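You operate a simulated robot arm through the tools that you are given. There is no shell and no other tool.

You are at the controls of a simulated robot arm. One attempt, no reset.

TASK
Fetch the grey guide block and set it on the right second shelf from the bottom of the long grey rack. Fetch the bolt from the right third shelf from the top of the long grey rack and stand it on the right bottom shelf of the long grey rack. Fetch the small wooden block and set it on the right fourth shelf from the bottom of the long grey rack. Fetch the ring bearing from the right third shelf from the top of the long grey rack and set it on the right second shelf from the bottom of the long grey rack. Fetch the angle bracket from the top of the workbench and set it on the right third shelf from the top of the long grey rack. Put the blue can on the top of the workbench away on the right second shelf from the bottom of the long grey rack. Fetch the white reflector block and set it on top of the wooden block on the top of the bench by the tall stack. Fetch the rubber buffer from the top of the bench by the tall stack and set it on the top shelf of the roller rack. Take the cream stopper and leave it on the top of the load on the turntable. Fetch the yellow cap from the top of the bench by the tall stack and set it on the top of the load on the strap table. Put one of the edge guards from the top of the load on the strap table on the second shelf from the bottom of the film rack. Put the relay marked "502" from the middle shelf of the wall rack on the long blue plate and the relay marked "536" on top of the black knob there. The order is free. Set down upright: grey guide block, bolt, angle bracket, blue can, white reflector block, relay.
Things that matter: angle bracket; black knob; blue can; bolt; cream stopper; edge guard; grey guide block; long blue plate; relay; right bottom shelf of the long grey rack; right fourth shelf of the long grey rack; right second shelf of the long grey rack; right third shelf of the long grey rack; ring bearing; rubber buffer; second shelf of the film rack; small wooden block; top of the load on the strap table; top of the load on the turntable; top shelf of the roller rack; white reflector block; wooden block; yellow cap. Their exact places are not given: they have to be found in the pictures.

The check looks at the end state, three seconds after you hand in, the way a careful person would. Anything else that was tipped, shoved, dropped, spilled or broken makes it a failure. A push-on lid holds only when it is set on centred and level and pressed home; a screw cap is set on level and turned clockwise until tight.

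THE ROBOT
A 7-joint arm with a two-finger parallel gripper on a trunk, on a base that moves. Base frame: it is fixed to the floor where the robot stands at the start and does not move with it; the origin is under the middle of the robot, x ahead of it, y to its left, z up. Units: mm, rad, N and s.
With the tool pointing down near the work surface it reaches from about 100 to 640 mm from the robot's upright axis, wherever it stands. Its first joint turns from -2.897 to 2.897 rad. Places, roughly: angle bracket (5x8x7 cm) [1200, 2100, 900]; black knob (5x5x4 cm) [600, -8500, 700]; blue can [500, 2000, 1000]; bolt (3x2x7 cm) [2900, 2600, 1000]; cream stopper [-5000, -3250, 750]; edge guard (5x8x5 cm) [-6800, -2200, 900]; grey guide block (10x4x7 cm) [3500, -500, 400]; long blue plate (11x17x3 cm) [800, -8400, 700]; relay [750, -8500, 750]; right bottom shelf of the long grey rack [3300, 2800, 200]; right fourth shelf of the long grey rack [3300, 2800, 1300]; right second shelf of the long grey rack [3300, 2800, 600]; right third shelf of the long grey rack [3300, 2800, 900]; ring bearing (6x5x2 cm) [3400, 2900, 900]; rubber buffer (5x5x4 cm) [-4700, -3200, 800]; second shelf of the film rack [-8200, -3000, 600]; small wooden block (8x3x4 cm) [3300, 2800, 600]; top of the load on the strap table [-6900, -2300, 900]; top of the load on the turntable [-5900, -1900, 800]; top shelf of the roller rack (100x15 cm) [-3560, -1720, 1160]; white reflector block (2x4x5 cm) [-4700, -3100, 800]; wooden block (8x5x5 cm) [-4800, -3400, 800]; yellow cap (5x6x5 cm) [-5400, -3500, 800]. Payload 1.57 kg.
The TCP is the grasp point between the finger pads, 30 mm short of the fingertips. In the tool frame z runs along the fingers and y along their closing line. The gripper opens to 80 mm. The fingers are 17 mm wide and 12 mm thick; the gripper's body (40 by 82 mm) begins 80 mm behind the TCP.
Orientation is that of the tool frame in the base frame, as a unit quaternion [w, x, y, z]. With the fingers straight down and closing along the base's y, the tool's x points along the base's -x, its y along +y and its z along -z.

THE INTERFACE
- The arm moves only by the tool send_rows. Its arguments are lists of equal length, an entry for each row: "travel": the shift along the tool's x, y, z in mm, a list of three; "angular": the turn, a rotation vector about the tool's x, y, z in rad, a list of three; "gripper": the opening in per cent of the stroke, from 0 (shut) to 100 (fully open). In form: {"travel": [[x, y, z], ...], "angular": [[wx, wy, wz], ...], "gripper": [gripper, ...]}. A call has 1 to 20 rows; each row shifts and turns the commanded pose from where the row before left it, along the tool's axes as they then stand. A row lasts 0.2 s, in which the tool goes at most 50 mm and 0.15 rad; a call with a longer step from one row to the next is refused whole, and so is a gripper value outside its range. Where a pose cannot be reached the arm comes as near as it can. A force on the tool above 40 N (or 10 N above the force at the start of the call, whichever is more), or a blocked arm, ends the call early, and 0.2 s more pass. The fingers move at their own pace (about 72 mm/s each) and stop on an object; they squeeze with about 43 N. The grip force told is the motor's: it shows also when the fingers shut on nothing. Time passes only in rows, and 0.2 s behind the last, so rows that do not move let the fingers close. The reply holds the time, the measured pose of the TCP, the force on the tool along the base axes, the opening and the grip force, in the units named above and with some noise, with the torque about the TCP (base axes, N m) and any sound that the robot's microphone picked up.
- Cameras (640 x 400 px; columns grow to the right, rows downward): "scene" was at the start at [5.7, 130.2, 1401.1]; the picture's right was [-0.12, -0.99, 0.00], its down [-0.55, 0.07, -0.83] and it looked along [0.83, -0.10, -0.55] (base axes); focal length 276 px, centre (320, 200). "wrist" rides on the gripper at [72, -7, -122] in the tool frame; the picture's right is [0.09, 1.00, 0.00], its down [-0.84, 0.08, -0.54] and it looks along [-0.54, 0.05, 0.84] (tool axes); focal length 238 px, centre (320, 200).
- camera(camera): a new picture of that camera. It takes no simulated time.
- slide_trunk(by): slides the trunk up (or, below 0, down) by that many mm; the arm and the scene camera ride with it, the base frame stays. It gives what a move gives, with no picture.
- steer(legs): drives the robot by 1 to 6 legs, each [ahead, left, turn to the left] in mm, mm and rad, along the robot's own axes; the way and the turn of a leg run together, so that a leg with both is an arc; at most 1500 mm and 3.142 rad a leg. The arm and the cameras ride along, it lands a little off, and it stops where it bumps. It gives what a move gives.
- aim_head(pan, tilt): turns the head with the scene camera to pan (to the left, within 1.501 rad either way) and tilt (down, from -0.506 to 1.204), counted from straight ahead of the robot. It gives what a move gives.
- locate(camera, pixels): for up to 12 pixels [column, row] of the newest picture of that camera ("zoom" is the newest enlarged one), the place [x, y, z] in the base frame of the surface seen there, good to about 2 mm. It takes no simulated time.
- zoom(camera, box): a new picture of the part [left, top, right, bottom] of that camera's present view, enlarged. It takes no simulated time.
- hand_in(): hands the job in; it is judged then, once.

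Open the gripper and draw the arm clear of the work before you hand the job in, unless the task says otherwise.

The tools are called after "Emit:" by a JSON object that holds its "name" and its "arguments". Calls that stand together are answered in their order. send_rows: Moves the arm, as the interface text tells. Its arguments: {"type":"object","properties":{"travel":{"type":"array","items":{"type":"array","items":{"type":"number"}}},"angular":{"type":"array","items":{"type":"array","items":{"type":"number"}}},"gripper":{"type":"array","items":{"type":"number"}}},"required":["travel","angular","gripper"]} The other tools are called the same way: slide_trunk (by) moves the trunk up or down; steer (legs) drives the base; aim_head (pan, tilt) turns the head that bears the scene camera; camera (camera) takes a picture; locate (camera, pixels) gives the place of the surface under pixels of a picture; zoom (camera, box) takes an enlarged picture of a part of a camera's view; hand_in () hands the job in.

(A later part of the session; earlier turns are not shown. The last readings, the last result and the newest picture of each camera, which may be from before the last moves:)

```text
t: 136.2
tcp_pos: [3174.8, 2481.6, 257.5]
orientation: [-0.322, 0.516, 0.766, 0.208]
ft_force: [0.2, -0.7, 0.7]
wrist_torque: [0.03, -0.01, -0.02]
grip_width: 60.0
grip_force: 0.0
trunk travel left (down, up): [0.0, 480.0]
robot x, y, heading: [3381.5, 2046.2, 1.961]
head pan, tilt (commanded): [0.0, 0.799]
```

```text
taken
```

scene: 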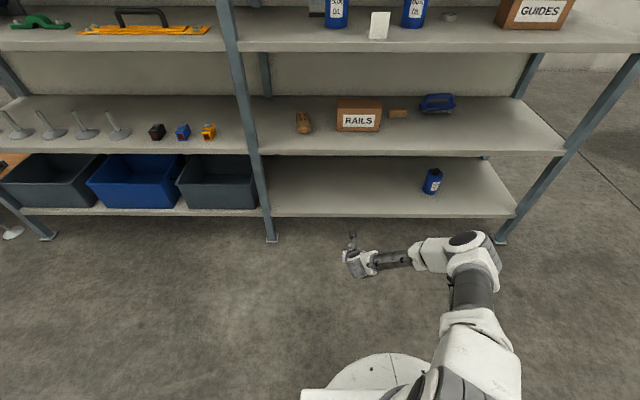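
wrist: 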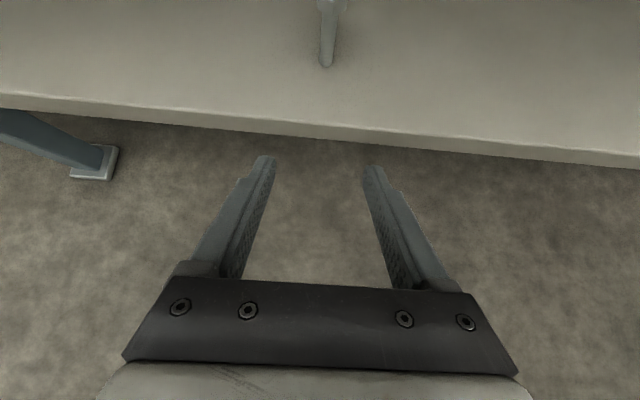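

The bolt stands upright on the bottom shelf. Next I inspect the small wooden block on the second shelf (u≈3110): back off, strafe right, and raise the arm to look into that shelf.

Emit:
{"name": "steer", "arguments": {"legs": [[-120, 0, 0], [0, -215, 0]]}}

Emit:
{"name": "send_rows", "arguments": {"travel": [[31.1, 0, -31.1], [31.1, 0, -31.1], [31.1, 0, -31.1], [31.1, 0, -31.1], [31.1, 0, -31.1], [31.1, 0, -31.1], [31.1, 0, -31.1], [31.1, 0, -31.1], [31.1, 0, -31.1], [31.1, 0, -31.1]], "angular": [[0, 0, 0], [0, 0, 0], [0, 0, 0], [0, 0, 0], [0, 0, 0], [0, 0, 0], [0, 0, 0], [0, 0, 0], [0, 0.1, 0], [0, 0.1, 0]], "gripper": [100, 100, 100, 100, 100, 100, 100, 100, 100, 100]}}

Emit:
{"name": "camera", "arguments": {"camera": "wrist"}}

```text
t: 139.5
tcp_pos: [3415.5, 2449.8, 257.7]
orientation: [-0.322, 0.515, 0.767, 0.207]
ft_force: [-0.6, -0.3, -0.7]
wrist_torque: [0.01, 0.01, -0.01]
grip_width: 59.9
grip_force: 0.1
trunk travel left (down, up): [0.0, 480.0]
robot x, y, heading: [3620.9, 2011.2, 1.968]
head pan, tilt (commanded): [0.0, 0.799]
```

```text
t: 141.7
tcp_pos: [3421.0, 2448.6, 695.8]
orientation: [-0.398, 0.491, 0.731, 0.257]
ft_force: [-0.5, -0.1, 0.0]
wrist_torque: [-0.03, -0.03, -0.01]
grip_width: 79.9
grip_force: 0.0
trunk travel left (down, up): [0.0, 480.0]
robot x, y, heading: [3620.8, 2012.7, 1.968]
head pan, tilt (commanded): [0.0, 0.799]
```

```text
taken
```

wrist: 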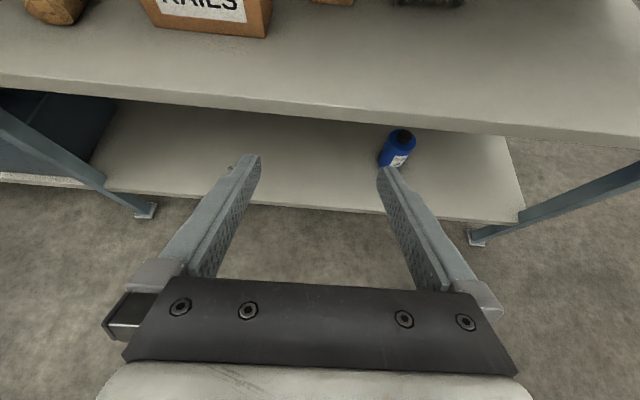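

I use the scene camera (now lower, ~1.2 m) to look at the wooden block in the second shelf.

Emit:
{"name": "aim_head", "arguments": {"pan": 0.25, "tilt": 0.7}}

Emit:
{"name": "camera", "arguments": {"camera": "scene"}}

```text
t: 142.4
tcp_pos: [3422.1, 2448.3, 696.2]
orientation: [-0.397, 0.491, 0.731, 0.257]
ft_force: [0.2, 0.3, -0.9]
wrist_torque: [-0.04, 0.03, -0.03]
grip_width: 80.0
grip_force: 0.1
trunk travel left (down, up): [0.0, 480.0]
robot x, y, heading: [3623.2, 2014.6, 1.971]
head pan, tilt (commanded): [0.25, 0.7]
```

```text
taken
```

scene: 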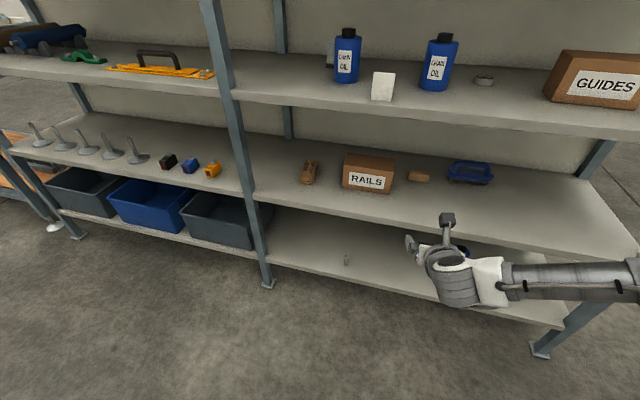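

Emit:
{"name": "zoom", "arguments": {"camera": "scene", "box": [380, 140, 500, 215]}}

Emit:
{"name": "locate", "arguments": {"camera": "zoom", "pixels": [[158, 176], [172, 178], [262, 185], [152, 215], [255, 225], [205, 180], [205, 205], [162, 212], [245, 222], [255, 195], [170, 165], [250, 172]]}}

```text
5.33 times, centred on (440, 178) of scene
```

zoom: 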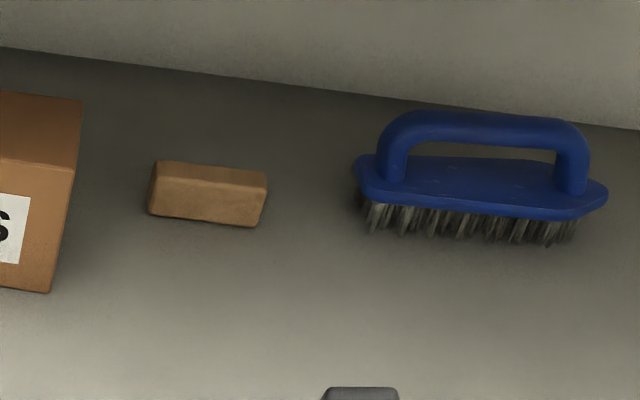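

```text
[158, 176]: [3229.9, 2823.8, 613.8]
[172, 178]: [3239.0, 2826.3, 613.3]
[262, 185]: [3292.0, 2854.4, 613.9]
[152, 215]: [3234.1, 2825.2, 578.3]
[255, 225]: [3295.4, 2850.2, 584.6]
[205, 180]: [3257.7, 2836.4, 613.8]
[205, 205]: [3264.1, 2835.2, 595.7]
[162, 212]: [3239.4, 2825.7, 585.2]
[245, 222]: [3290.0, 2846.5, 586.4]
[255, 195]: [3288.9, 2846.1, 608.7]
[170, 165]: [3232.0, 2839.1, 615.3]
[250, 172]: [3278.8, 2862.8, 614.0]
```

The block is ~72–75 mm long (u-direction), ~28 deep, 34 high. I drive forward 170 mm to view it closely with the wrist camera.

Emit:
{"name": "steer", "arguments": {"legs": [[170, 0, 0]]}}

Emit:
{"name": "send_rows", "arguments": {"travel": [[21, 0, 36], [21, 0, 36], [0, 0, 0]], "angular": [[0, 0.05, 0], [0, 0.03, 0], [0, 0, 0]], "gripper": [100, 100, 100]}}

Emit:
{"name": "camera", "arguments": {"camera": "wrist"}}

```text
t: 144.2
tcp_pos: [3355.8, 2607.7, 696.0]
orientation: [-0.397, 0.491, 0.731, 0.258]
ft_force: [-0.8, 0.5, -0.1]
wrist_torque: [0.02, 0.01, 0.0]
grip_width: 80.0
grip_force: 0.0
trunk travel left (down, up): [0.0, 480.0]
robot x, y, heading: [3555.6, 2169.3, 1.966]
head pan, tilt (commanded): [0.25, 0.7]
```

```text
t: 145.0
tcp_pos: [3321.7, 2685.4, 692.7]
orientation: [-0.427, 0.48, 0.715, 0.277]
ft_force: [0.5, 0.9, 0.5]
wrist_torque: [-0.01, -0.03, 0.03]
grip_width: 79.9
grip_force: 0.0
trunk travel left (down, up): [0.0, 480.0]
robot x, y, heading: [3554.0, 2169.6, 1.969]
head pan, tilt (commanded): [0.25, 0.7]
```

```text
taken
```

wrist: 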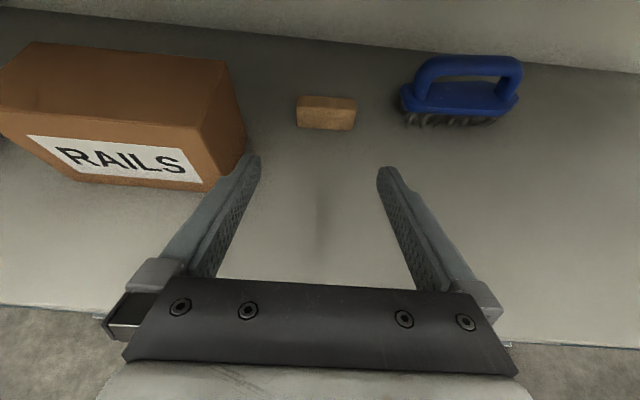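

The block is at (326,112), centred between RAILS box and brush. I zoom in for precise corners.

Emit:
{"name": "zoom", "arguments": {"camera": "wrist", "box": [280, 80, 370, 145]}}

Emit:
{"name": "locate", "arguments": {"camera": "zoom", "pixels": [[130, 190], [525, 205], [125, 330], [510, 350], [150, 125], [520, 140], [330, 200], [330, 250], [135, 260], [515, 280], [120, 260], [525, 280]]}}

```text
6.15 times, centred on (325, 112) of wrist
```

zoom: 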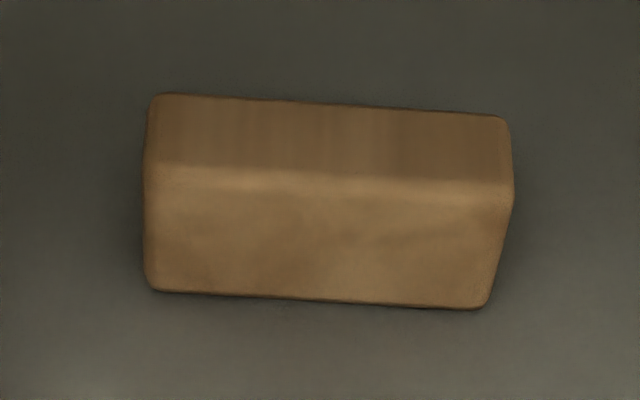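

```text
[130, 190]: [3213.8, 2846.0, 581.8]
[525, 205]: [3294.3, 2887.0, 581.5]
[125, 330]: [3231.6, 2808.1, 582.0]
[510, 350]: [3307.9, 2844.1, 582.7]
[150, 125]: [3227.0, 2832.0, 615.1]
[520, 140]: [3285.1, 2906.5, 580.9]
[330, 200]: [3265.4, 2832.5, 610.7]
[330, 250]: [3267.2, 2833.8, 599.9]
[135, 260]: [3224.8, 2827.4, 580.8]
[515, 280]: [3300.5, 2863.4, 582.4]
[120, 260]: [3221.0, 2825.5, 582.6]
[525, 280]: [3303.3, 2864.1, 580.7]
```

Emit:
{"name": "locate", "arguments": {"camera": "zoom", "pixels": [[152, 200], [508, 195], [150, 270], [490, 290], [160, 105], [500, 125], [150, 240], [500, 240], [158, 175], [505, 180], [330, 112], [330, 170]]}}

```text
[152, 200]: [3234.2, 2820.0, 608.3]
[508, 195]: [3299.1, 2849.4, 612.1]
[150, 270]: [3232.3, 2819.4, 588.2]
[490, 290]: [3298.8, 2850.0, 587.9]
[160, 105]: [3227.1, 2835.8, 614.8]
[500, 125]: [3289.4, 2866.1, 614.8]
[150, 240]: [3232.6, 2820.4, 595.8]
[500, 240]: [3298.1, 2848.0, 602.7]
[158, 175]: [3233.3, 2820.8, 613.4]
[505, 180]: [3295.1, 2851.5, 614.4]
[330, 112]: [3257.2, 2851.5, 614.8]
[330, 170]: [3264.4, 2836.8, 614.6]
```

Block: 75×25×35 mm, front centre (3265.5,2834.7), angle 0.418 rad. I check the RAILS box's right side and the brush's left side for finger clearance.

Emit:
{"name": "locate", "arguments": {"camera": "wrist", "pixels": [[206, 186], [240, 155], [235, 140], [205, 130], [218, 70], [244, 130], [402, 95], [410, 122], [405, 110]]}}

```text
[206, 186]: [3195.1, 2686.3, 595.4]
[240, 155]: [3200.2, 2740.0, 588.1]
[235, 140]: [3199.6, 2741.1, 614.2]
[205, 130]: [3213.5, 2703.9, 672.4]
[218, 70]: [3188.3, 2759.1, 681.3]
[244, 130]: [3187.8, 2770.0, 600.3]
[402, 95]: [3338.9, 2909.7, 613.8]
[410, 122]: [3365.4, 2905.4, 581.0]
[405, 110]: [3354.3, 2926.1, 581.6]
```

Clearances are ≥45 mm. I fine-tune the yaw/roll and move to the pre-grasp point 60 mm in front of the block at z≈606.

Emit:
{"name": "send_rows", "arguments": {"travel": [[0, 0, 0], [-7, 2.3, 32.2], [-7, 2.3, 32.2], [-7, 2.3, 32.2], [-7, 2.3, 32.2], [0, 0, 0]], "angular": [[0.0125, -0.0003, -0.0229], [0, 0, 0], [0, 0, 0], [0, 0, 0], [0, 0, 0], [0, 0, 0]], "gripper": [100, 100, 100, 100, 100, 100]}}

Emit:
{"name": "camera", "arguments": {"camera": "wrist"}}

```text
t: 146.4
tcp_pos: [3291.1, 2779.5, 605.6]
orientation: [-0.426, 0.469, 0.722, 0.276]
ft_force: [0.0, -1.4, 0.2]
wrist_torque: [0.02, -0.02, -0.03]
grip_width: 80.0
grip_force: 0.1
trunk travel left (down, up): [0.0, 480.0]
robot x, y, heading: [3556.6, 2171.6, 1.968]
head pan, tilt (commanded): [0.25, 0.7]
```

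```text
taken
```

wrist: 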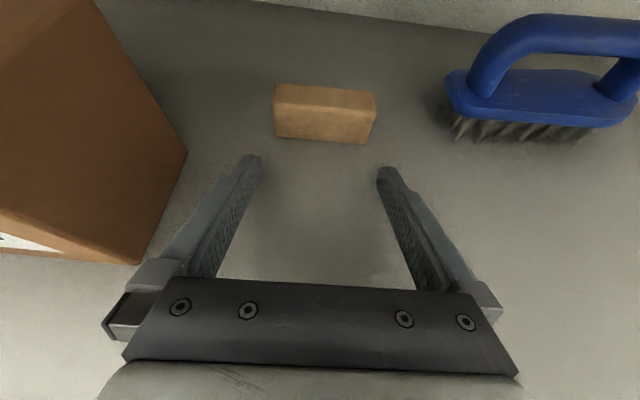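

Orientation is right (y at 0.42 rad, level). I re-measure the block's end faces from this close view.

Emit:
{"name": "zoom", "arguments": {"camera": "wrist", "box": [250, 70, 400, 170]}}

Emit:
{"name": "locate", "arguments": {"camera": "zoom", "pixels": [[108, 200], [108, 150], [520, 250], [522, 180], [115, 260], [500, 300], [110, 110], [530, 130], [300, 200]]}}

```text
4.00 times, centred on (325, 120) of wrist
```

zoom: 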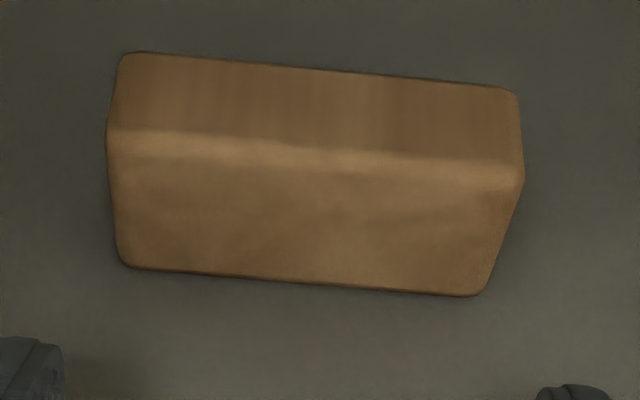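

```text
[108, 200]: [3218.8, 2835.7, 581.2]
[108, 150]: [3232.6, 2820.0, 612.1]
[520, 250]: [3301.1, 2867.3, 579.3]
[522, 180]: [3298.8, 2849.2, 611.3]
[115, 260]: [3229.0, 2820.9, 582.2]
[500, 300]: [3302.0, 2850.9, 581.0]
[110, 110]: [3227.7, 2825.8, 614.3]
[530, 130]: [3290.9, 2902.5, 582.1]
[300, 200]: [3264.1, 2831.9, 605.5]
```

Block length is ~72.5 mm and my axis is within 1 mm of its centre: 3.7 mm clearance per side. I slide forward 68 mm horizontally in slow steps.

Emit:
{"name": "send_rows", "arguments": {"travel": [[8.2, -0.35, 14.9], [8.2, -0.35, 14.9], [8.2, 0, 14.9], [8.2, 0, 14.9], [0, 0, 0]], "angular": [[0, 0, 0], [0, 0, 0], [0, 0, 0], [0, 0, 0], [0, 0, 0]], "gripper": [100, 100, 100, 100, 100]}}

Emit:
{"name": "camera", "arguments": {"camera": "wrist"}}

```text
t: 147.6
tcp_pos: [3264.0, 2841.8, 606.5]
orientation: [-0.426, 0.47, 0.722, 0.277]
ft_force: [-0.3, 0.1, 0.2]
wrist_torque: [0.0, -0.01, 0.01]
grip_width: 79.9
grip_force: 0.2
trunk travel left (down, up): [0.0, 480.0]
robot x, y, heading: [3561.8, 2171.9, 1.968]
head pan, tilt (commanded): [0.25, 0.7]
```

```text
taken
```

wrist: 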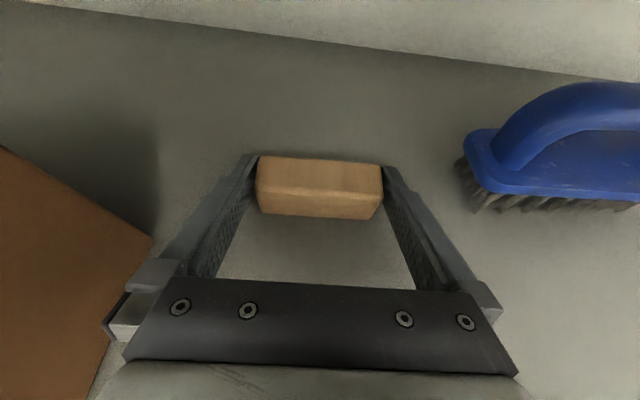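

The fingers straddle the block without contact. I close and lift 25 mm.

Emit:
{"name": "send_rows", "arguments": {"travel": [[0, 0, 0], [0, 0, 0], [0, 0, 0], [8.8, 0, -4.8], [13.1, 0, -7.2], [0, 0, 0]], "angular": [[0, 0, 0], [0, 0, 0], [0, 0, 0], [0, 0, 0], [0, 0, 0], [0, 0, 0]], "gripper": [0, 0, 0, 0, 0, 0]}}

Emit:
{"name": "camera", "arguments": {"camera": "wrist"}}

```text
t: 149.0
tcp_pos: [3264.5, 2840.3, 631.9]
orientation: [-0.426, 0.47, 0.721, 0.278]
ft_force: [0.6, -0.5, -0.3]
wrist_torque: [-0.01, 0.03, 0.01]
grip_width: 74.0
grip_force: 43.0
trunk travel left (down, up): [0.0, 480.0]
robot x, y, heading: [3553.9, 2170.7, 1.969]
head pan, tilt (commanded): [0.25, 0.7]
```

```text
taken
```

wrist: 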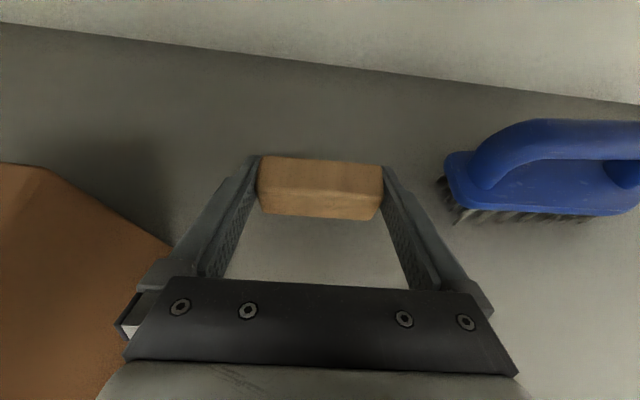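

The block is held (TCP ≈25.5 mm above its base). I back out 450 mm, raise the trunk fully, and strafe right toward u≈3326 for the fourth shelf.

Emit:
{"name": "steer", "arguments": {"legs": [[-450, 0, 0], [0, -215, 0]]}}

Emit:
{"name": "slide_trunk", "arguments": {"by": 480}}

Emit:
{"name": "send_rows", "arguments": {"travel": [[38.5, 0, -21.3], [38.5, 0, -21.3], [38.5, 0, -21.3], [38.5, 0, -21.3], [38.5, 0, -21.3], [17.5, 0, -9.7]], "angular": [[0, 0, 0], [0, 0, 0], [0, 0, 0], [0, 0, 0], [0, 0, 0], [0, 0, 0]], "gripper": [0, 0, 0, 0, 0, 0]}}

Emit:
{"name": "aim_head", "arguments": {"pan": 0.0, "tilt": 0.4}}

Emit:
{"name": "camera", "arguments": {"camera": "scene"}}

Emit:
{"name": "camera", "arguments": {"camera": "wrist"}}

```text
t: 154.3
tcp_pos: [3636.1, 2511.2, 631.8]
orientation: [-0.425, 0.471, 0.721, 0.278]
ft_force: [-0.3, -0.2, -0.8]
wrist_torque: [-0.01, -0.02, 0.01]
grip_width: 73.8
grip_force: 42.9
trunk travel left (down, up): [0.0, 480.0]
robot x, y, heading: [3926.6, 1841.2, 1.963]
head pan, tilt (commanded): [0.25, 0.7]
```

```text
refused: 480 is not a number from -400 to 400
```

```text
t: 155.7
tcp_pos: [3636.3, 2512.1, 870.9]
orientation: [-0.425, 0.471, 0.721, 0.278]
ft_force: [0.2, 0.6, -0.8]
wrist_torque: [-0.01, 0.02, 0.02]
grip_width: 73.9
grip_force: 42.7
trunk travel left (down, up): [0.0, 480.0]
robot x, y, heading: [3925.3, 1844.3, 1.965]
head pan, tilt (commanded): [0.25, 0.7]
```

```text
t: 156.5
tcp_pos: [3636.7, 2513.0, 871.2]
orientation: [-0.426, 0.471, 0.721, 0.278]
ft_force: [-0.4, 0.2, 0.0]
wrist_torque: [0.02, 0.02, -0.01]
grip_width: 74.1
grip_force: 43.1
trunk travel left (down, up): [0.0, 480.0]
robot x, y, heading: [3928.7, 1840.2, 1.959]
head pan, tilt (commanded): [0.0, 0.4]
```

```text
taken
```

scene: 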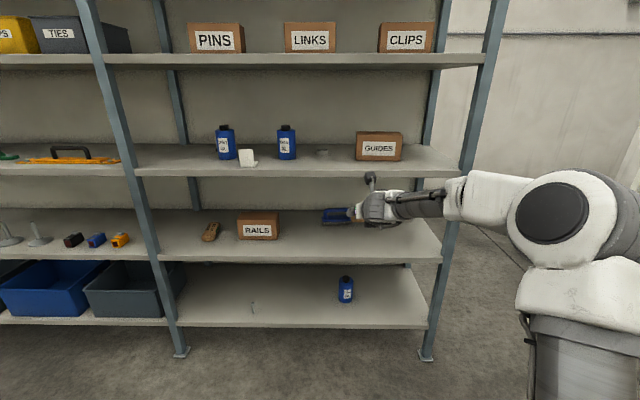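

```text
taken
```

wrist: 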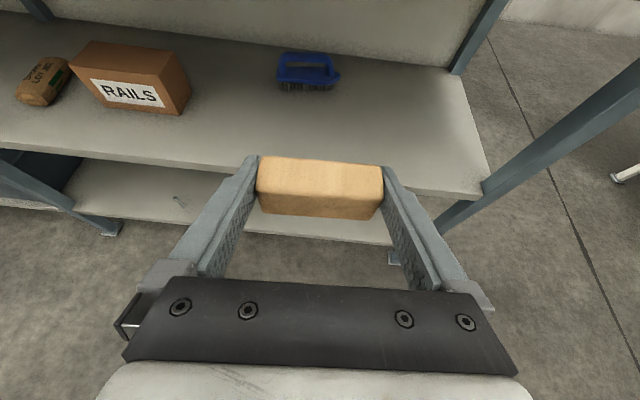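

The trunk slide is limited to 400 per call; I raise 400 then 80 so the TCP reaches about z 1351.

Emit:
{"name": "slide_trunk", "arguments": {"by": 400}}

Emit:
{"name": "slide_trunk", "arguments": {"by": 80}}

Emit:
{"name": "camera", "arguments": {"camera": "scene"}}

Emit:
{"name": "camera", "arguments": {"camera": "wrist"}}

```text
t: 160.3
tcp_pos: [3636.6, 2512.6, 1272.0]
orientation: [-0.425, 0.471, 0.721, 0.278]
ft_force: [-0.8, -0.2, -0.8]
wrist_torque: [0.05, -0.02, -0.04]
grip_width: 73.8
grip_force: 42.5
trunk travel left (down, up): [-400.0, 80.0]
robot x, y, heading: [3925.0, 1841.0, 1.964]
head pan, tilt (commanded): [0.0, 0.4]
```

```text
t: 161.5
tcp_pos: [3637.2, 2512.3, 1352.1]
orientation: [-0.426, 0.47, 0.721, 0.278]
ft_force: [-0.3, 0.0, -0.4]
wrist_torque: [0.01, -0.02, -0.01]
grip_width: 73.9
grip_force: 43.0
trunk travel left (down, up): [-480.0, 0.0]
robot x, y, heading: [3926.0, 1842.7, 1.97]
head pan, tilt (commanded): [0.0, 0.4]
```

```text
taken
```

scene: 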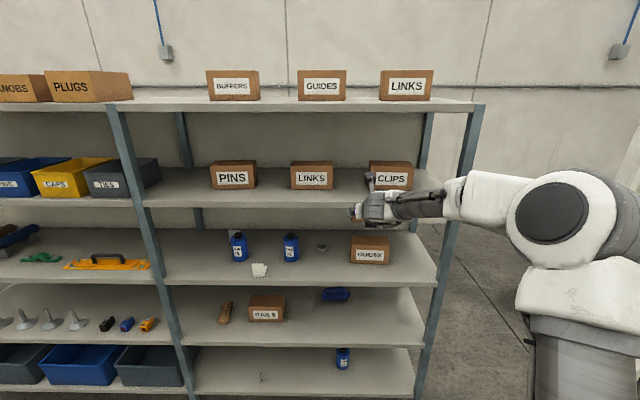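

```text
taken
```

wrist: 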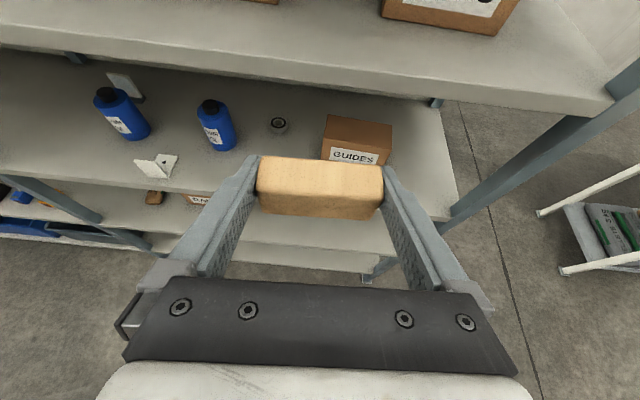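

The block is ready at z 1352 in front of the fourth shelf. I drive forward 267 mm (9 mm left).

Emit:
{"name": "steer", "arguments": {"legs": [[267, 9, 0]]}}

Emit:
{"name": "camera", "arguments": {"camera": "wrist"}}

Emit:
{"name": "locate", "arguments": {"camera": "wrist", "pixels": [[320, 120], [230, 150], [420, 150], [320, 240], [500, 120], [470, 60]]}}

```text
t: 163.8
tcp_pos: [3524.7, 2757.0, 1352.4]
orientation: [-0.426, 0.471, 0.722, 0.277]
ft_force: [0.0, 0.6, -0.8]
wrist_torque: [-0.01, 0.02, -0.01]
grip_width: 74.0
grip_force: 43.3
trunk travel left (down, up): [-480.0, 0.0]
robot x, y, heading: [3815.7, 2088.9, 1.966]
head pan, tilt (commanded): [0.0, 0.4]
```

```text
taken
```

wrist: 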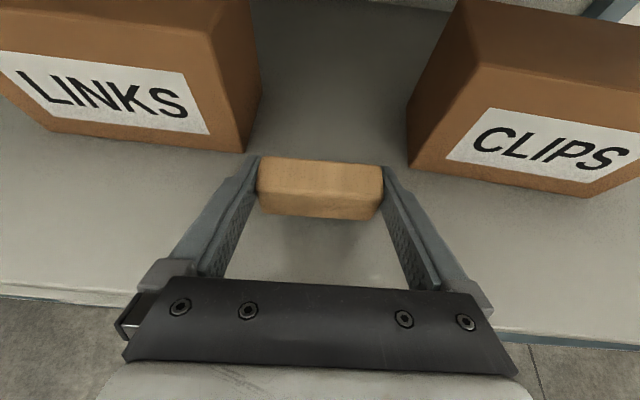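

```text
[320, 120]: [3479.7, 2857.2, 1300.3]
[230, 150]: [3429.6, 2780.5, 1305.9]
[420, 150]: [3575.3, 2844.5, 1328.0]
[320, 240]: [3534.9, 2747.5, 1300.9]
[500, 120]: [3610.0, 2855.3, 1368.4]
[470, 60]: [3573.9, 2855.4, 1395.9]
```

Good position between the LINKS and CLIPS boxes. I lower 24 mm, then creep to contact.

Emit:
{"name": "send_rows", "arguments": {"travel": [[-13.1, 0, 7.2], [-6.1, 0, 3.4], [-1.75, 0, 1], [0, 0, 0]], "angular": [[0, 0, 0], [0, 0, 0], [0, 0, 0], [0, 0, 0]], "gripper": [0, 0, 0, 0]}}

Emit:
{"name": "send_rows", "arguments": {"travel": [[-0.9, 0, 0.5], [-0.9, 0, 0.5], [0, 0, 0]], "angular": [[0, 0, 0], [0, 0, 0], [0, 0, 0]], "gripper": [0, 0, 0]}}

```text
t: 164.8
tcp_pos: [3525.0, 2757.8, 1327.3]
orientation: [-0.426, 0.47, 0.721, 0.278]
ft_force: [-0.3, -0.2, -0.9]
wrist_torque: [0.01, -0.02, 0.03]
grip_width: 74.0
grip_force: 43.0
trunk travel left (down, up): [-480.0, 0.0]
robot x, y, heading: [3816.0, 2082.5, 1.966]
head pan, tilt (commanded): [0.0, 0.4]
```

```text
t: 165.6
tcp_pos: [3523.3, 2756.8, 1326.2]
orientation: [-0.426, 0.47, 0.721, 0.278]
ft_force: [-0.5, 0.6, 1.6]
wrist_torque: [0.0, 0.0, -0.03]
grip_width: 73.7
grip_force: 42.4
trunk travel left (down, up): [-480.0, 0.0]
robot x, y, heading: [3814.8, 2088.3, 1.968]
head pan, tilt (commanded): [0.0, 0.4]
```

Emit:
{"name": "send_rows", "arguments": {"travel": [[-0.7, 0, 0.4], [0, 0, 0]], "angular": [[0, 0, 0], [0, 0, 0]], "gripper": [0, 0]}}

```text
t: 166.2
tcp_pos: [3525.2, 2756.8, 1326.2]
orientation: [-0.427, 0.469, 0.721, 0.278]
ft_force: [-1.8, 1.0, 7.8]
wrist_torque: [-0.01, 0.15, 0.01]
grip_width: 73.8
grip_force: 43.1
trunk travel left (down, up): [-480.0, 0.0]
robot x, y, heading: [3819.2, 2083.4, 1.965]
head pan, tilt (commanded): [0.0, 0.4]
```

Firm contact (7.8 N). I release and back straight out horizontally.

Emit:
{"name": "send_rows", "arguments": {"travel": [[0, 0, 0], [0, 0, 0], [-7, 0, -13], [-14, 0, -26], [-19, 0, -35], [-19, 0, -35]], "angular": [[0, 0, 0], [0, 0, 0], [0, 0, 0], [0, 0, 0], [0, 0, 0], [0, 0, 0]], "gripper": [100, 100, 100, 100, 100, 100]}}

Emit:
{"name": "camera", "arguments": {"camera": "wrist"}}

```text
t: 167.6
tcp_pos: [3574.0, 2642.2, 1326.4]
orientation: [-0.426, 0.47, 0.722, 0.277]
ft_force: [0.5, 0.0, 0.2]
wrist_torque: [-0.03, 0.03, -0.04]
grip_width: 80.0
grip_force: 0.1
trunk travel left (down, up): [-480.0, 0.0]
robot x, y, heading: [3809.2, 2085.1, 1.966]
head pan, tilt (commanded): [0.0, 0.4]
```

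```text
taken
```

wrist: 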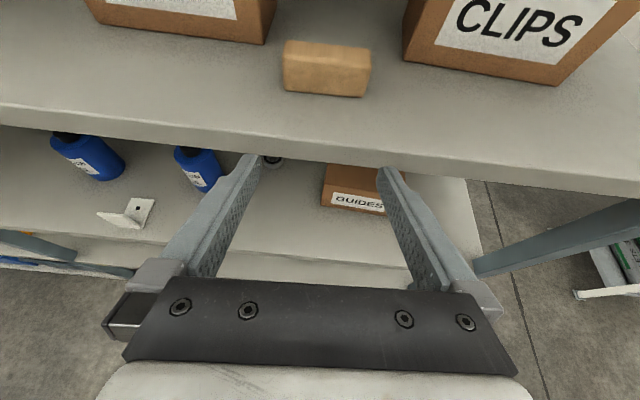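

Block placed. I check the bracket on the third shelf in zoom, and re-locate the ring bearing.

Emit:
{"name": "zoom", "arguments": {"camera": "wrist", "box": [40, 120, 240, 250]}}

Emit:
{"name": "zoom", "arguments": {"camera": "scene", "box": [200, 200, 360, 300]}}

```text
3.08 times, centred on (140, 185) of wrist
```

zoom: 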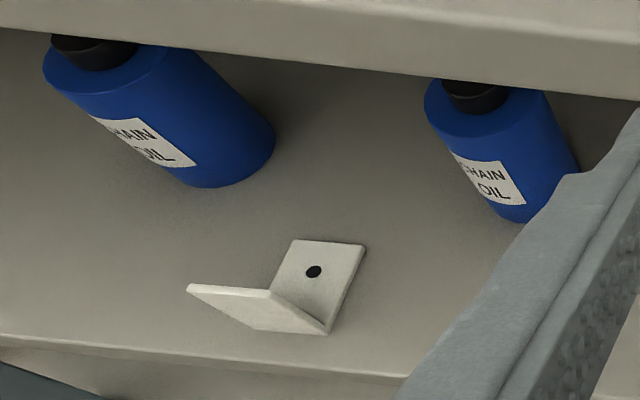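

```text
4.00 times, centred on (280, 250) of scene
```

zoom: 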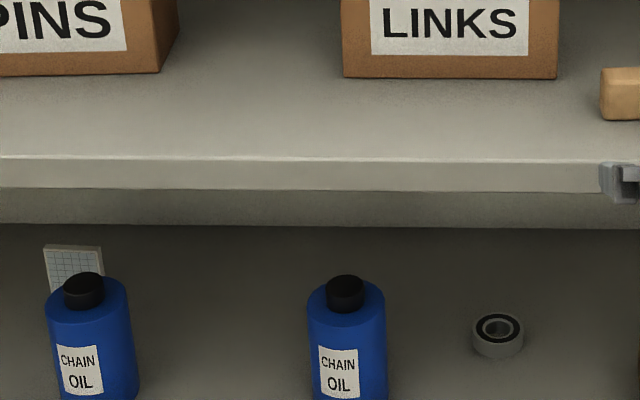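

Bracket is upright. For the ring bearing I back off 120 mm, strafe left 115 mm, and lower the trunk by 270 mm to look along the third shelf.

Emit:
{"name": "steer", "arguments": {"legs": [[-120, 0, 0], [0, 115, 0]]}}

Emit:
{"name": "slide_trunk", "arguments": {"by": -270}}

Emit:
{"name": "camera", "arguments": {"camera": "wrist"}}

```text
t: 170.2
tcp_pos: [3511.6, 2488.5, 1326.4]
orientation: [-0.425, 0.472, 0.72, 0.279]
ft_force: [-0.3, 0.3, 0.2]
wrist_torque: [-0.01, 0.0, -0.02]
grip_width: 80.0
grip_force: 0.1
trunk travel left (down, up): [-480.0, 0.0]
robot x, y, heading: [3755.6, 1932.4, 1.965]
head pan, tilt (commanded): [0.0, 0.4]
```

```text
t: 173.0
tcp_pos: [3511.9, 2488.9, 1057.2]
orientation: [-0.425, 0.471, 0.721, 0.278]
ft_force: [-0.3, 0.7, 0.0]
wrist_torque: [-0.04, 0.01, -0.01]
grip_width: 80.0
grip_force: 0.1
trunk travel left (down, up): [-210.0, 270.0]
robot x, y, heading: [3753.4, 1932.5, 1.964]
head pan, tilt (commanded): [0.0, 0.4]
```

```text
taken
```

wrist: 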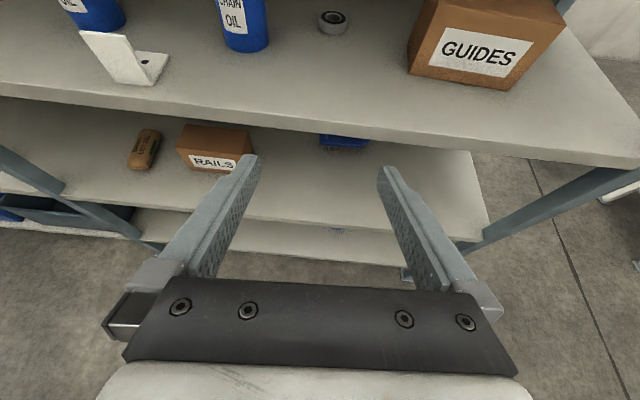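

The bearing is at (333,22). I zoom and locate its rim.

Emit:
{"name": "zoom", "arguments": {"camera": "wrist", "box": [300, 0, 370, 45]}}

Emit:
{"name": "locate", "arguments": {"camera": "zoom", "pixels": [[175, 200], [440, 210], [305, 285], [305, 95], [190, 150], [425, 160], [305, 240], [310, 170]]}}

Emit:
{"name": "locate", "arguments": {"camera": "wrist", "pixels": [[268, 40], [266, 20], [412, 60], [408, 75], [420, 20]]}}

```text
8.89 times, centred on (335, 22) of wrist
```

zoom: 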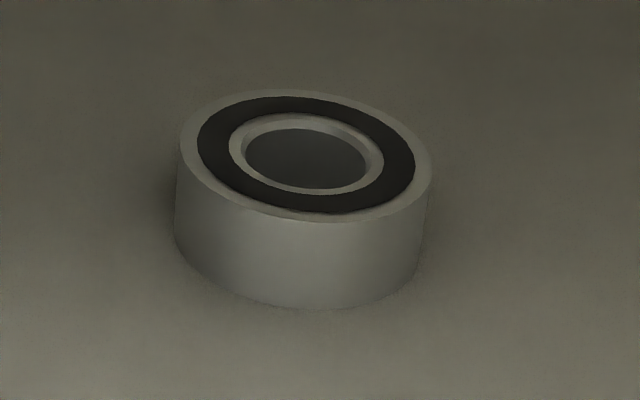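

```text
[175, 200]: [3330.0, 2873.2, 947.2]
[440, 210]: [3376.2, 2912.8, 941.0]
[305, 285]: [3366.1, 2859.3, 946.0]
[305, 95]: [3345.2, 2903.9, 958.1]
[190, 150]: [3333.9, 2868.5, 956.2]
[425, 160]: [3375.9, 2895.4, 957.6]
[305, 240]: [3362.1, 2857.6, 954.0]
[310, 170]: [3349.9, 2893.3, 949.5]
```

```text
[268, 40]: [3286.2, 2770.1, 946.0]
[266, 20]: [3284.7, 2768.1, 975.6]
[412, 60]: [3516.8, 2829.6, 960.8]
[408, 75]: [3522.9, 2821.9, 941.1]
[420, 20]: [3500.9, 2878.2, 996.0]
```

Bearing centre ≈(3354.5,2881.5), OD ≈52 mm, 18 mm high. I drive 300 mm forward (7 mm right) with the gripper above the shelf level.

Emit:
{"name": "steer", "arguments": {"legs": [[300, -7, 0]]}}

Emit:
{"name": "camera", "arguments": {"camera": "wrist"}}

```text
t: 175.5
tcp_pos: [3398.9, 2768.6, 1056.1]
orientation: [-0.426, 0.469, 0.722, 0.277]
ft_force: [0.3, 0.1, -1.0]
wrist_torque: [0.0, 0.01, -0.01]
grip_width: 80.0
grip_force: 0.1
trunk travel left (down, up): [-210.0, 270.0]
robot x, y, heading: [3643.7, 2209.4, 1.974]
head pan, tilt (commanded): [0.0, 0.4]
```

```text
taken
```

wrist: 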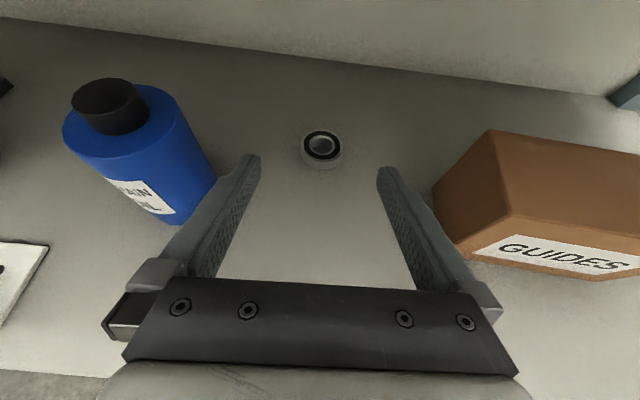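

Emit:
{"name": "zoom", "arguments": {"camera": "wrist", "box": [285, 115, 360, 180]}}

Emit:
{"name": "locate", "arguments": {"camera": "zoom", "pixels": [[155, 200], [470, 215], [315, 100], [315, 290], [160, 180], [465, 190], [310, 330], [312, 440]]}}

```text
6.15 times, centred on (322, 148) of wrist
```

zoom: 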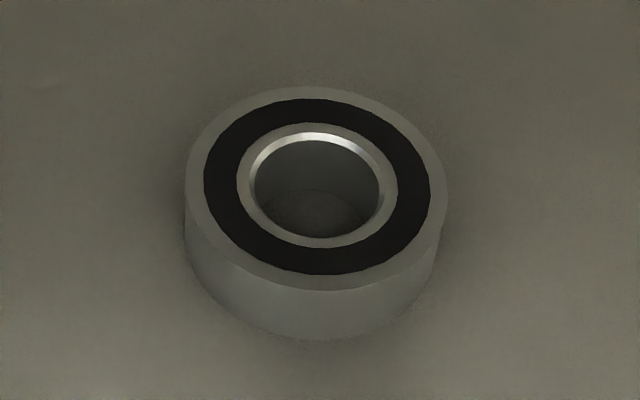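

```text
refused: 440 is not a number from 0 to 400
```

Emit:
{"name": "locate", "arguments": {"camera": "zoom", "pixels": [[192, 190], [440, 200], [315, 92], [318, 283], [318, 325], [195, 240], [430, 260]]}}

```text
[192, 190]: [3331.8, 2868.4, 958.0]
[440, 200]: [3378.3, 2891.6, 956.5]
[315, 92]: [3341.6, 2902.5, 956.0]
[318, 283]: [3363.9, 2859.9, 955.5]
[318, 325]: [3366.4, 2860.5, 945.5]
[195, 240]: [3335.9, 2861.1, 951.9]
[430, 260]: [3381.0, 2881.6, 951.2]
```

Centre (3354,2880.7). I approach along a straight line so the fingertips end beside the bearing at z≈965.

Emit:
{"name": "send_rows", "arguments": {"travel": [[-7.4, 1.15, 33.7], [-7.4, 1.15, 33.7], [-7.4, 1.15, 33.7], [-4.4, 0.7, 20.2], [-3, 0.45, 13.4], [0, 0, 0]], "angular": [[0, 0, 0], [0, 0, 0], [0, 0, 0], [0, 0, 0], [0, 0, 0], [0, 0, 0]], "gripper": [100, 100, 100, 100, 100, 100]}}

Emit:
{"name": "camera", "arguments": {"camera": "wrist"}}

```text
t: 176.9
tcp_pos: [3360.7, 2864.9, 964.6]
orientation: [-0.426, 0.469, 0.722, 0.277]
ft_force: [0.0, -0.5, 0.5]
wrist_torque: [0.01, 0.0, -0.02]
grip_width: 80.1
grip_force: 0.1
trunk travel left (down, up): [-210.0, 270.0]
robot x, y, heading: [3644.1, 2212.9, 1.965]
head pan, tilt (commanded): [0.0, 0.4]
```

```text
taken
```

wrist: 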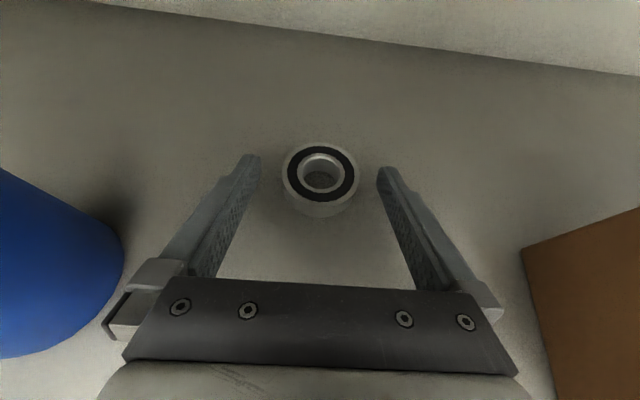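

The bearing sits between the fingertips. I close and lift 30 mm.

Emit:
{"name": "send_rows", "arguments": {"travel": [[0, 0, 0], [0, 0, 0], [0, 0, 0], [0, 0, 0], [8.8, 0, -4.8], [17.5, 0, -9.7], [0, 0, 0]], "angular": [[0, 0, 0], [0, 0, 0], [0, 0, 0], [0, 0, 0], [0, 0, 0], [0, 0, 0], [0, 0, 0]], "gripper": [0, 0, 0, 0, 0, 0, 0]}}

Emit:
{"name": "camera", "arguments": {"camera": "wrist"}}

```text
t: 178.5
tcp_pos: [3359.4, 2864.5, 996.0]
orientation: [-0.427, 0.469, 0.722, 0.277]
ft_force: [0.3, -0.3, -2.5]
wrist_torque: [-0.03, -0.04, 0.02]
grip_width: 49.4
grip_force: 42.8
trunk travel left (down, up): [-210.0, 270.0]
robot x, y, heading: [3646.2, 2208.8, 1.965]
head pan, tilt (commanded): [0.0, 0.4]
```

```text
taken
```

wrist: 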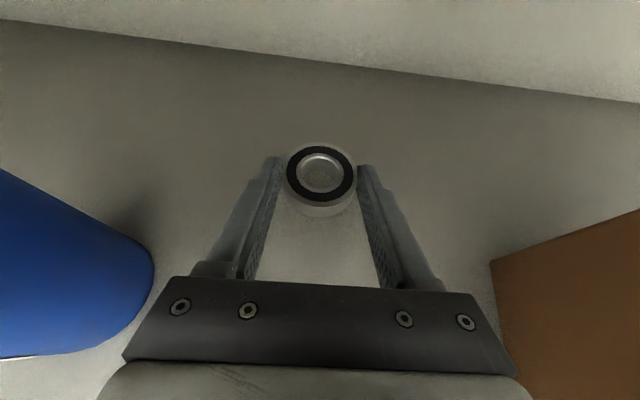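

Gripped at 49.4 mm. I zoom to check it has not tilted in the grip.

Emit:
{"name": "zoom", "arguments": {"camera": "wrist", "box": [250, 120, 390, 230]}}

Emit:
{"name": "locate", "arguments": {"camera": "wrist", "pixels": [[290, 175], [353, 178], [322, 147], [320, 198], [320, 204], [300, 160], [340, 160]]}}

```text
3.64 times, centred on (320, 175) of wrist
```

zoom: 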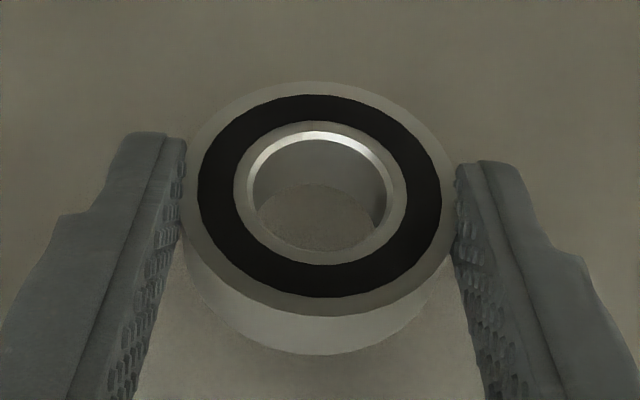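

```text
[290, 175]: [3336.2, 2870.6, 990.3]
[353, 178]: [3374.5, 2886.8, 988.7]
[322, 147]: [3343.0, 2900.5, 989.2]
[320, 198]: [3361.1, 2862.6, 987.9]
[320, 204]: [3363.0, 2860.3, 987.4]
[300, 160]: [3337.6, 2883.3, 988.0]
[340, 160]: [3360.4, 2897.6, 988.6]
```

The bearing is level in the grip (TCP 25 mm above its base). I back out 340 mm, lower the trunk by 210 mm and the arm by 145 mm to the second-shelf level.

Emit:
{"name": "steer", "arguments": {"legs": [[-340, 0, 0]]}}

Emit:
{"name": "slide_trunk", "arguments": {"by": -210}}

Emit:
{"name": "send_rows", "arguments": {"travel": [[-32, 0, 17.6], [-32, 0, 17.6], [-32, 0, 17.6], [-32, 0, 17.6], [0, 0, 0]], "angular": [[0, 0, 0], [0, 0, 0], [0, 0, 0], [0, 0, 0], [0, 0, 0]], "gripper": [0, 0, 0, 0, 0]}}

Emit:
{"name": "camera", "arguments": {"camera": "wrist"}}

```text
t: 181.3
tcp_pos: [3489.5, 2548.6, 995.7]
orientation: [-0.428, 0.467, 0.723, 0.276]
ft_force: [-0.3, 0.7, -2.4]
wrist_torque: [-0.04, -0.02, 0.01]
grip_width: 49.2
grip_force: 42.7
trunk travel left (down, up): [-210.0, 270.0]
robot x, y, heading: [3779.2, 1894.0, 1.975]
head pan, tilt (commanded): [0.0, 0.4]
```

```text
t: 183.6
tcp_pos: [3488.6, 2549.0, 784.5]
orientation: [-0.427, 0.467, 0.724, 0.275]
ft_force: [-1.2, 1.0, -1.6]
wrist_torque: [-0.05, -0.02, -0.01]
grip_width: 49.2
grip_force: 43.0
trunk travel left (down, up): [0.0, 480.0]
robot x, y, heading: [3777.7, 1899.1, 1.973]
head pan, tilt (commanded): [0.0, 0.4]
```

```text
t: 184.8
tcp_pos: [3488.8, 2548.7, 640.7]
orientation: [-0.427, 0.467, 0.724, 0.276]
ft_force: [0.3, 0.4, -1.2]
wrist_torque: [-0.06, -0.04, 0.01]
grip_width: 49.1
grip_force: 43.5
trunk travel left (down, up): [0.0, 480.0]
robot x, y, heading: [3779.1, 1896.4, 1.974]
head pan, tilt (commanded): [0.0, 0.4]
```

```text
taken
```

wrist: 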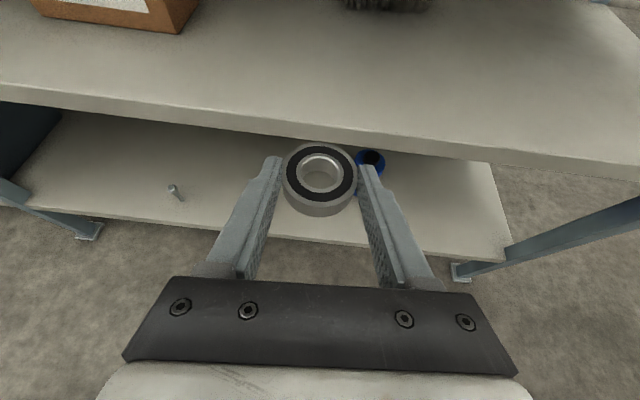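

Second shelf is free in front. I drive forward 176 mm and 13 mm right, then lower.

Emit:
{"name": "steer", "arguments": {"legs": [[176, -13, 0]]}}

Emit:
{"name": "send_rows", "arguments": {"travel": [[-13.1, 0, 7.2], [-10.5, 0, 5.8], [-3.5, 0, 1.9], [0, 0, 0]], "angular": [[0, 0, 0], [0, 0, 0], [0, 0, 0], [0, 0, 0]], "gripper": [0, 0, 0, 0]}}

Emit:
{"name": "camera", "arguments": {"camera": "wrist"}}

```text
t: 186.6
tcp_pos: [3433.0, 2717.2, 641.6]
orientation: [-0.427, 0.467, 0.723, 0.276]
ft_force: [0.5, -0.1, -1.7]
wrist_torque: [-0.01, -0.03, -0.02]
grip_width: 48.9
grip_force: 43.5
trunk travel left (down, up): [0.0, 480.0]
robot x, y, heading: [3719.8, 2060.4, 1.98]
head pan, tilt (commanded): [0.0, 0.4]
```

```text
t: 187.6
tcp_pos: [3433.3, 2717.6, 610.7]
orientation: [-0.427, 0.467, 0.724, 0.275]
ft_force: [0.2, -0.9, -1.7]
wrist_torque: [-0.01, 0.02, -0.01]
grip_width: 48.9
grip_force: 43.2
trunk travel left (down, up): [0.0, 480.0]
robot x, y, heading: [3719.4, 2062.7, 1.97]
head pan, tilt (commanded): [0.0, 0.4]
```

```text
taken
```

wrist: 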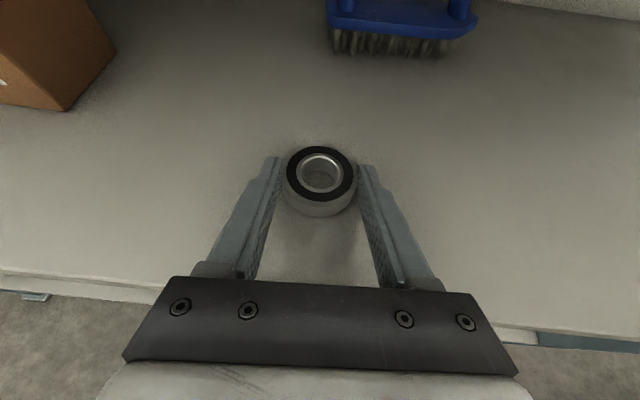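

The grip width crept to 48.9 (bearing being squeezed forward slightly), so I set it down now: creeping to contact.

Emit:
{"name": "send_rows", "arguments": {"travel": [[-2.2, 0, 1.2], [-1.3, 0, 0.7], [-0.9, 0, 0.5], [0, 0, 0]], "angular": [[0, 0, 0], [0, 0, 0], [0, 0, 0], [0, 0, 0]], "gripper": [0, 0, 0, 0]}}

```text
t: 188.6
tcp_pos: [3432.6, 2717.0, 606.1]
orientation: [-0.427, 0.466, 0.724, 0.276]
ft_force: [0.2, -0.6, -0.6]
wrist_torque: [-0.01, 0.01, 0.02]
grip_width: 49.0
grip_force: 43.3
trunk travel left (down, up): [0.0, 480.0]
robot x, y, heading: [3718.5, 2059.1, 1.978]
head pan, tilt (commanded): [0.0, 0.4]
```

Emit:
{"name": "send_rows", "arguments": {"travel": [[-0.7, 0, 0.4], [-0.7, 0, 0.4], [0, 0, 0]], "angular": [[0, 0, 0], [0, 0, 0], [0, 0, 0]], "gripper": [0, 0, 0]}}

```text
t: 189.4
tcp_pos: [3433.1, 2718.1, 605.7]
orientation: [-0.427, 0.467, 0.723, 0.277]
ft_force: [1.1, -2.5, 8.1]
wrist_torque: [-0.1, -0.06, 0.08]
grip_width: 48.6
grip_force: 42.8
trunk travel left (down, up): [0.0, 480.0]
robot x, y, heading: [3720.8, 2063.9, 1.978]
head pan, tilt (commanded): [0.0, 0.4]
```

Contact (8 N). I open and retreat along the tool axis direction, backwards.

Emit:
{"name": "send_rows", "arguments": {"travel": [[0, 0, 0], [0, 0, 0], [-6, 0, -13], [-13, 0, -26], [-19, 0, -35], [-19, 0, -35]], "angular": [[0, 0, 0], [0, 0, 0], [0, 0, 0], [0, 0, 0], [0, 0, 0], [0, 0, 0]], "gripper": [90, 100, 100, 100, 100, 100]}}

Emit:
{"name": "camera", "arguments": {"camera": "wrist"}}

```text
t: 190.8
tcp_pos: [3482.6, 2602.2, 607.4]
orientation: [-0.427, 0.467, 0.723, 0.276]
ft_force: [-0.4, 0.6, 0.0]
wrist_torque: [-0.01, -0.04, -0.01]
grip_width: 79.9
grip_force: 0.0
trunk travel left (down, up): [0.0, 480.0]
robot x, y, heading: [3719.7, 2062.2, 1.974]
head pan, tilt (commanded): [0.0, 0.4]
```

```text
taken
```

wrist: 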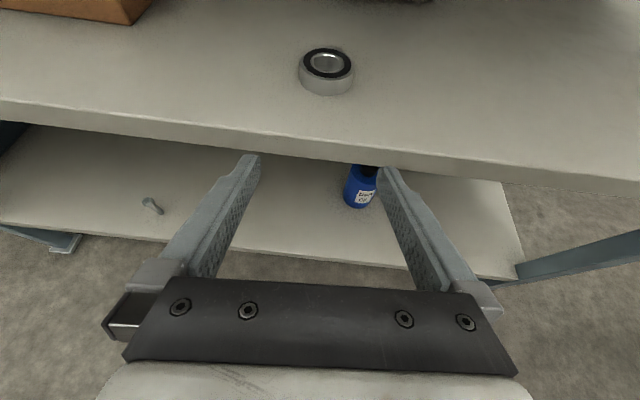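

Bearing placed. Now the blue can on the workbench: I back off 150 mm, strafe left in two legs, and check the pose.

Emit:
{"name": "steer", "arguments": {"legs": [[-150, 0, 0], [0, 1460, 0], [0, 0, -0.02], [0, 1460, 0]]}}

Emit:
{"name": "aim_head", "arguments": {"pan": 0.0, "tilt": 0.5}}

Emit:
{"name": "camera", "arguments": {"camera": "scene"}}

```text
t: 214.1
tcp_pos: [849.5, 1354.8, 606.9]
orientation: [-0.424, 0.475, 0.718, 0.28]
ft_force: [0.3, -0.5, -0.3]
wrist_torque: [-0.02, -0.02, 0.0]
grip_width: 80.1
grip_force: 0.0
trunk travel left (down, up): [0.0, 480.0]
robot x, y, heading: [1076.4, 806.0, 1.951]
head pan, tilt (commanded): [0.0, 0.4]
```

```text
t: 214.8
tcp_pos: [849.8, 1354.2, 606.3]
orientation: [-0.424, 0.475, 0.718, 0.28]
ft_force: [-0.9, 0.1, 0.0]
wrist_torque: [0.0, 0.0, 0.04]
grip_width: 80.1
grip_force: 0.2
trunk travel left (down, up): [0.0, 480.0]
robot x, y, heading: [1074.0, 812.3, 1.955]
head pan, tilt (commanded): [0.0, 0.499]
```

```text
taken
```

scene: 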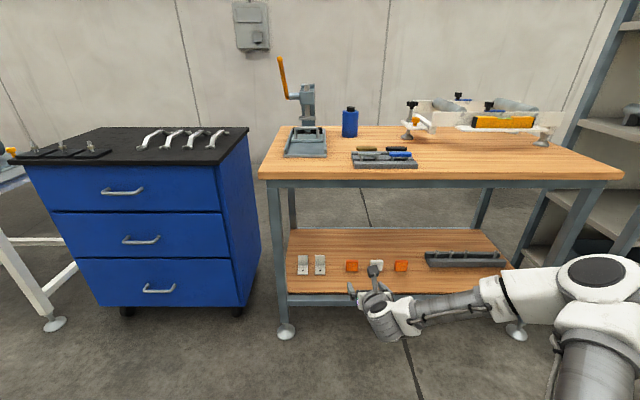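

I'm at u≈322, aligned with the can. I measure the can now in a zoom and then raise.

Emit:
{"name": "zoom", "arguments": {"camera": "scene", "box": [270, 50, 450, 170]}}

Emit:
{"name": "locate", "arguments": {"camera": "zoom", "pixels": [[259, 250], [312, 250], [284, 250], [284, 220], [284, 300], [284, 195], [205, 350], [60, 350], [205, 240], [300, 345], [525, 395], [480, 210]]}}

```text
3.33 times, centred on (360, 110) of scene
```

zoom: 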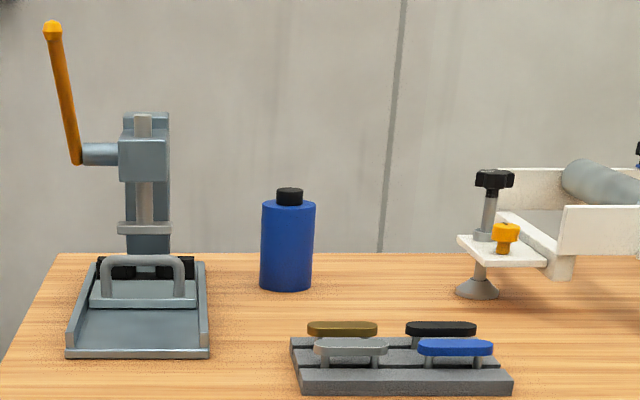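

```text
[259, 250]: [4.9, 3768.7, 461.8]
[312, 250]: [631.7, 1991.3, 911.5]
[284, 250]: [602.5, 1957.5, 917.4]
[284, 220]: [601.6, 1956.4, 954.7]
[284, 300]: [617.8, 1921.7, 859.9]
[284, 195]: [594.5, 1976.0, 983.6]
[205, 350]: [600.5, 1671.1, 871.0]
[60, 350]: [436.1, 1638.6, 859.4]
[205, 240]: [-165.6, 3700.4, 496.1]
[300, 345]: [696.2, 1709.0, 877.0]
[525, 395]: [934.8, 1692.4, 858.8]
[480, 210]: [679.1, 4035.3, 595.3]
```

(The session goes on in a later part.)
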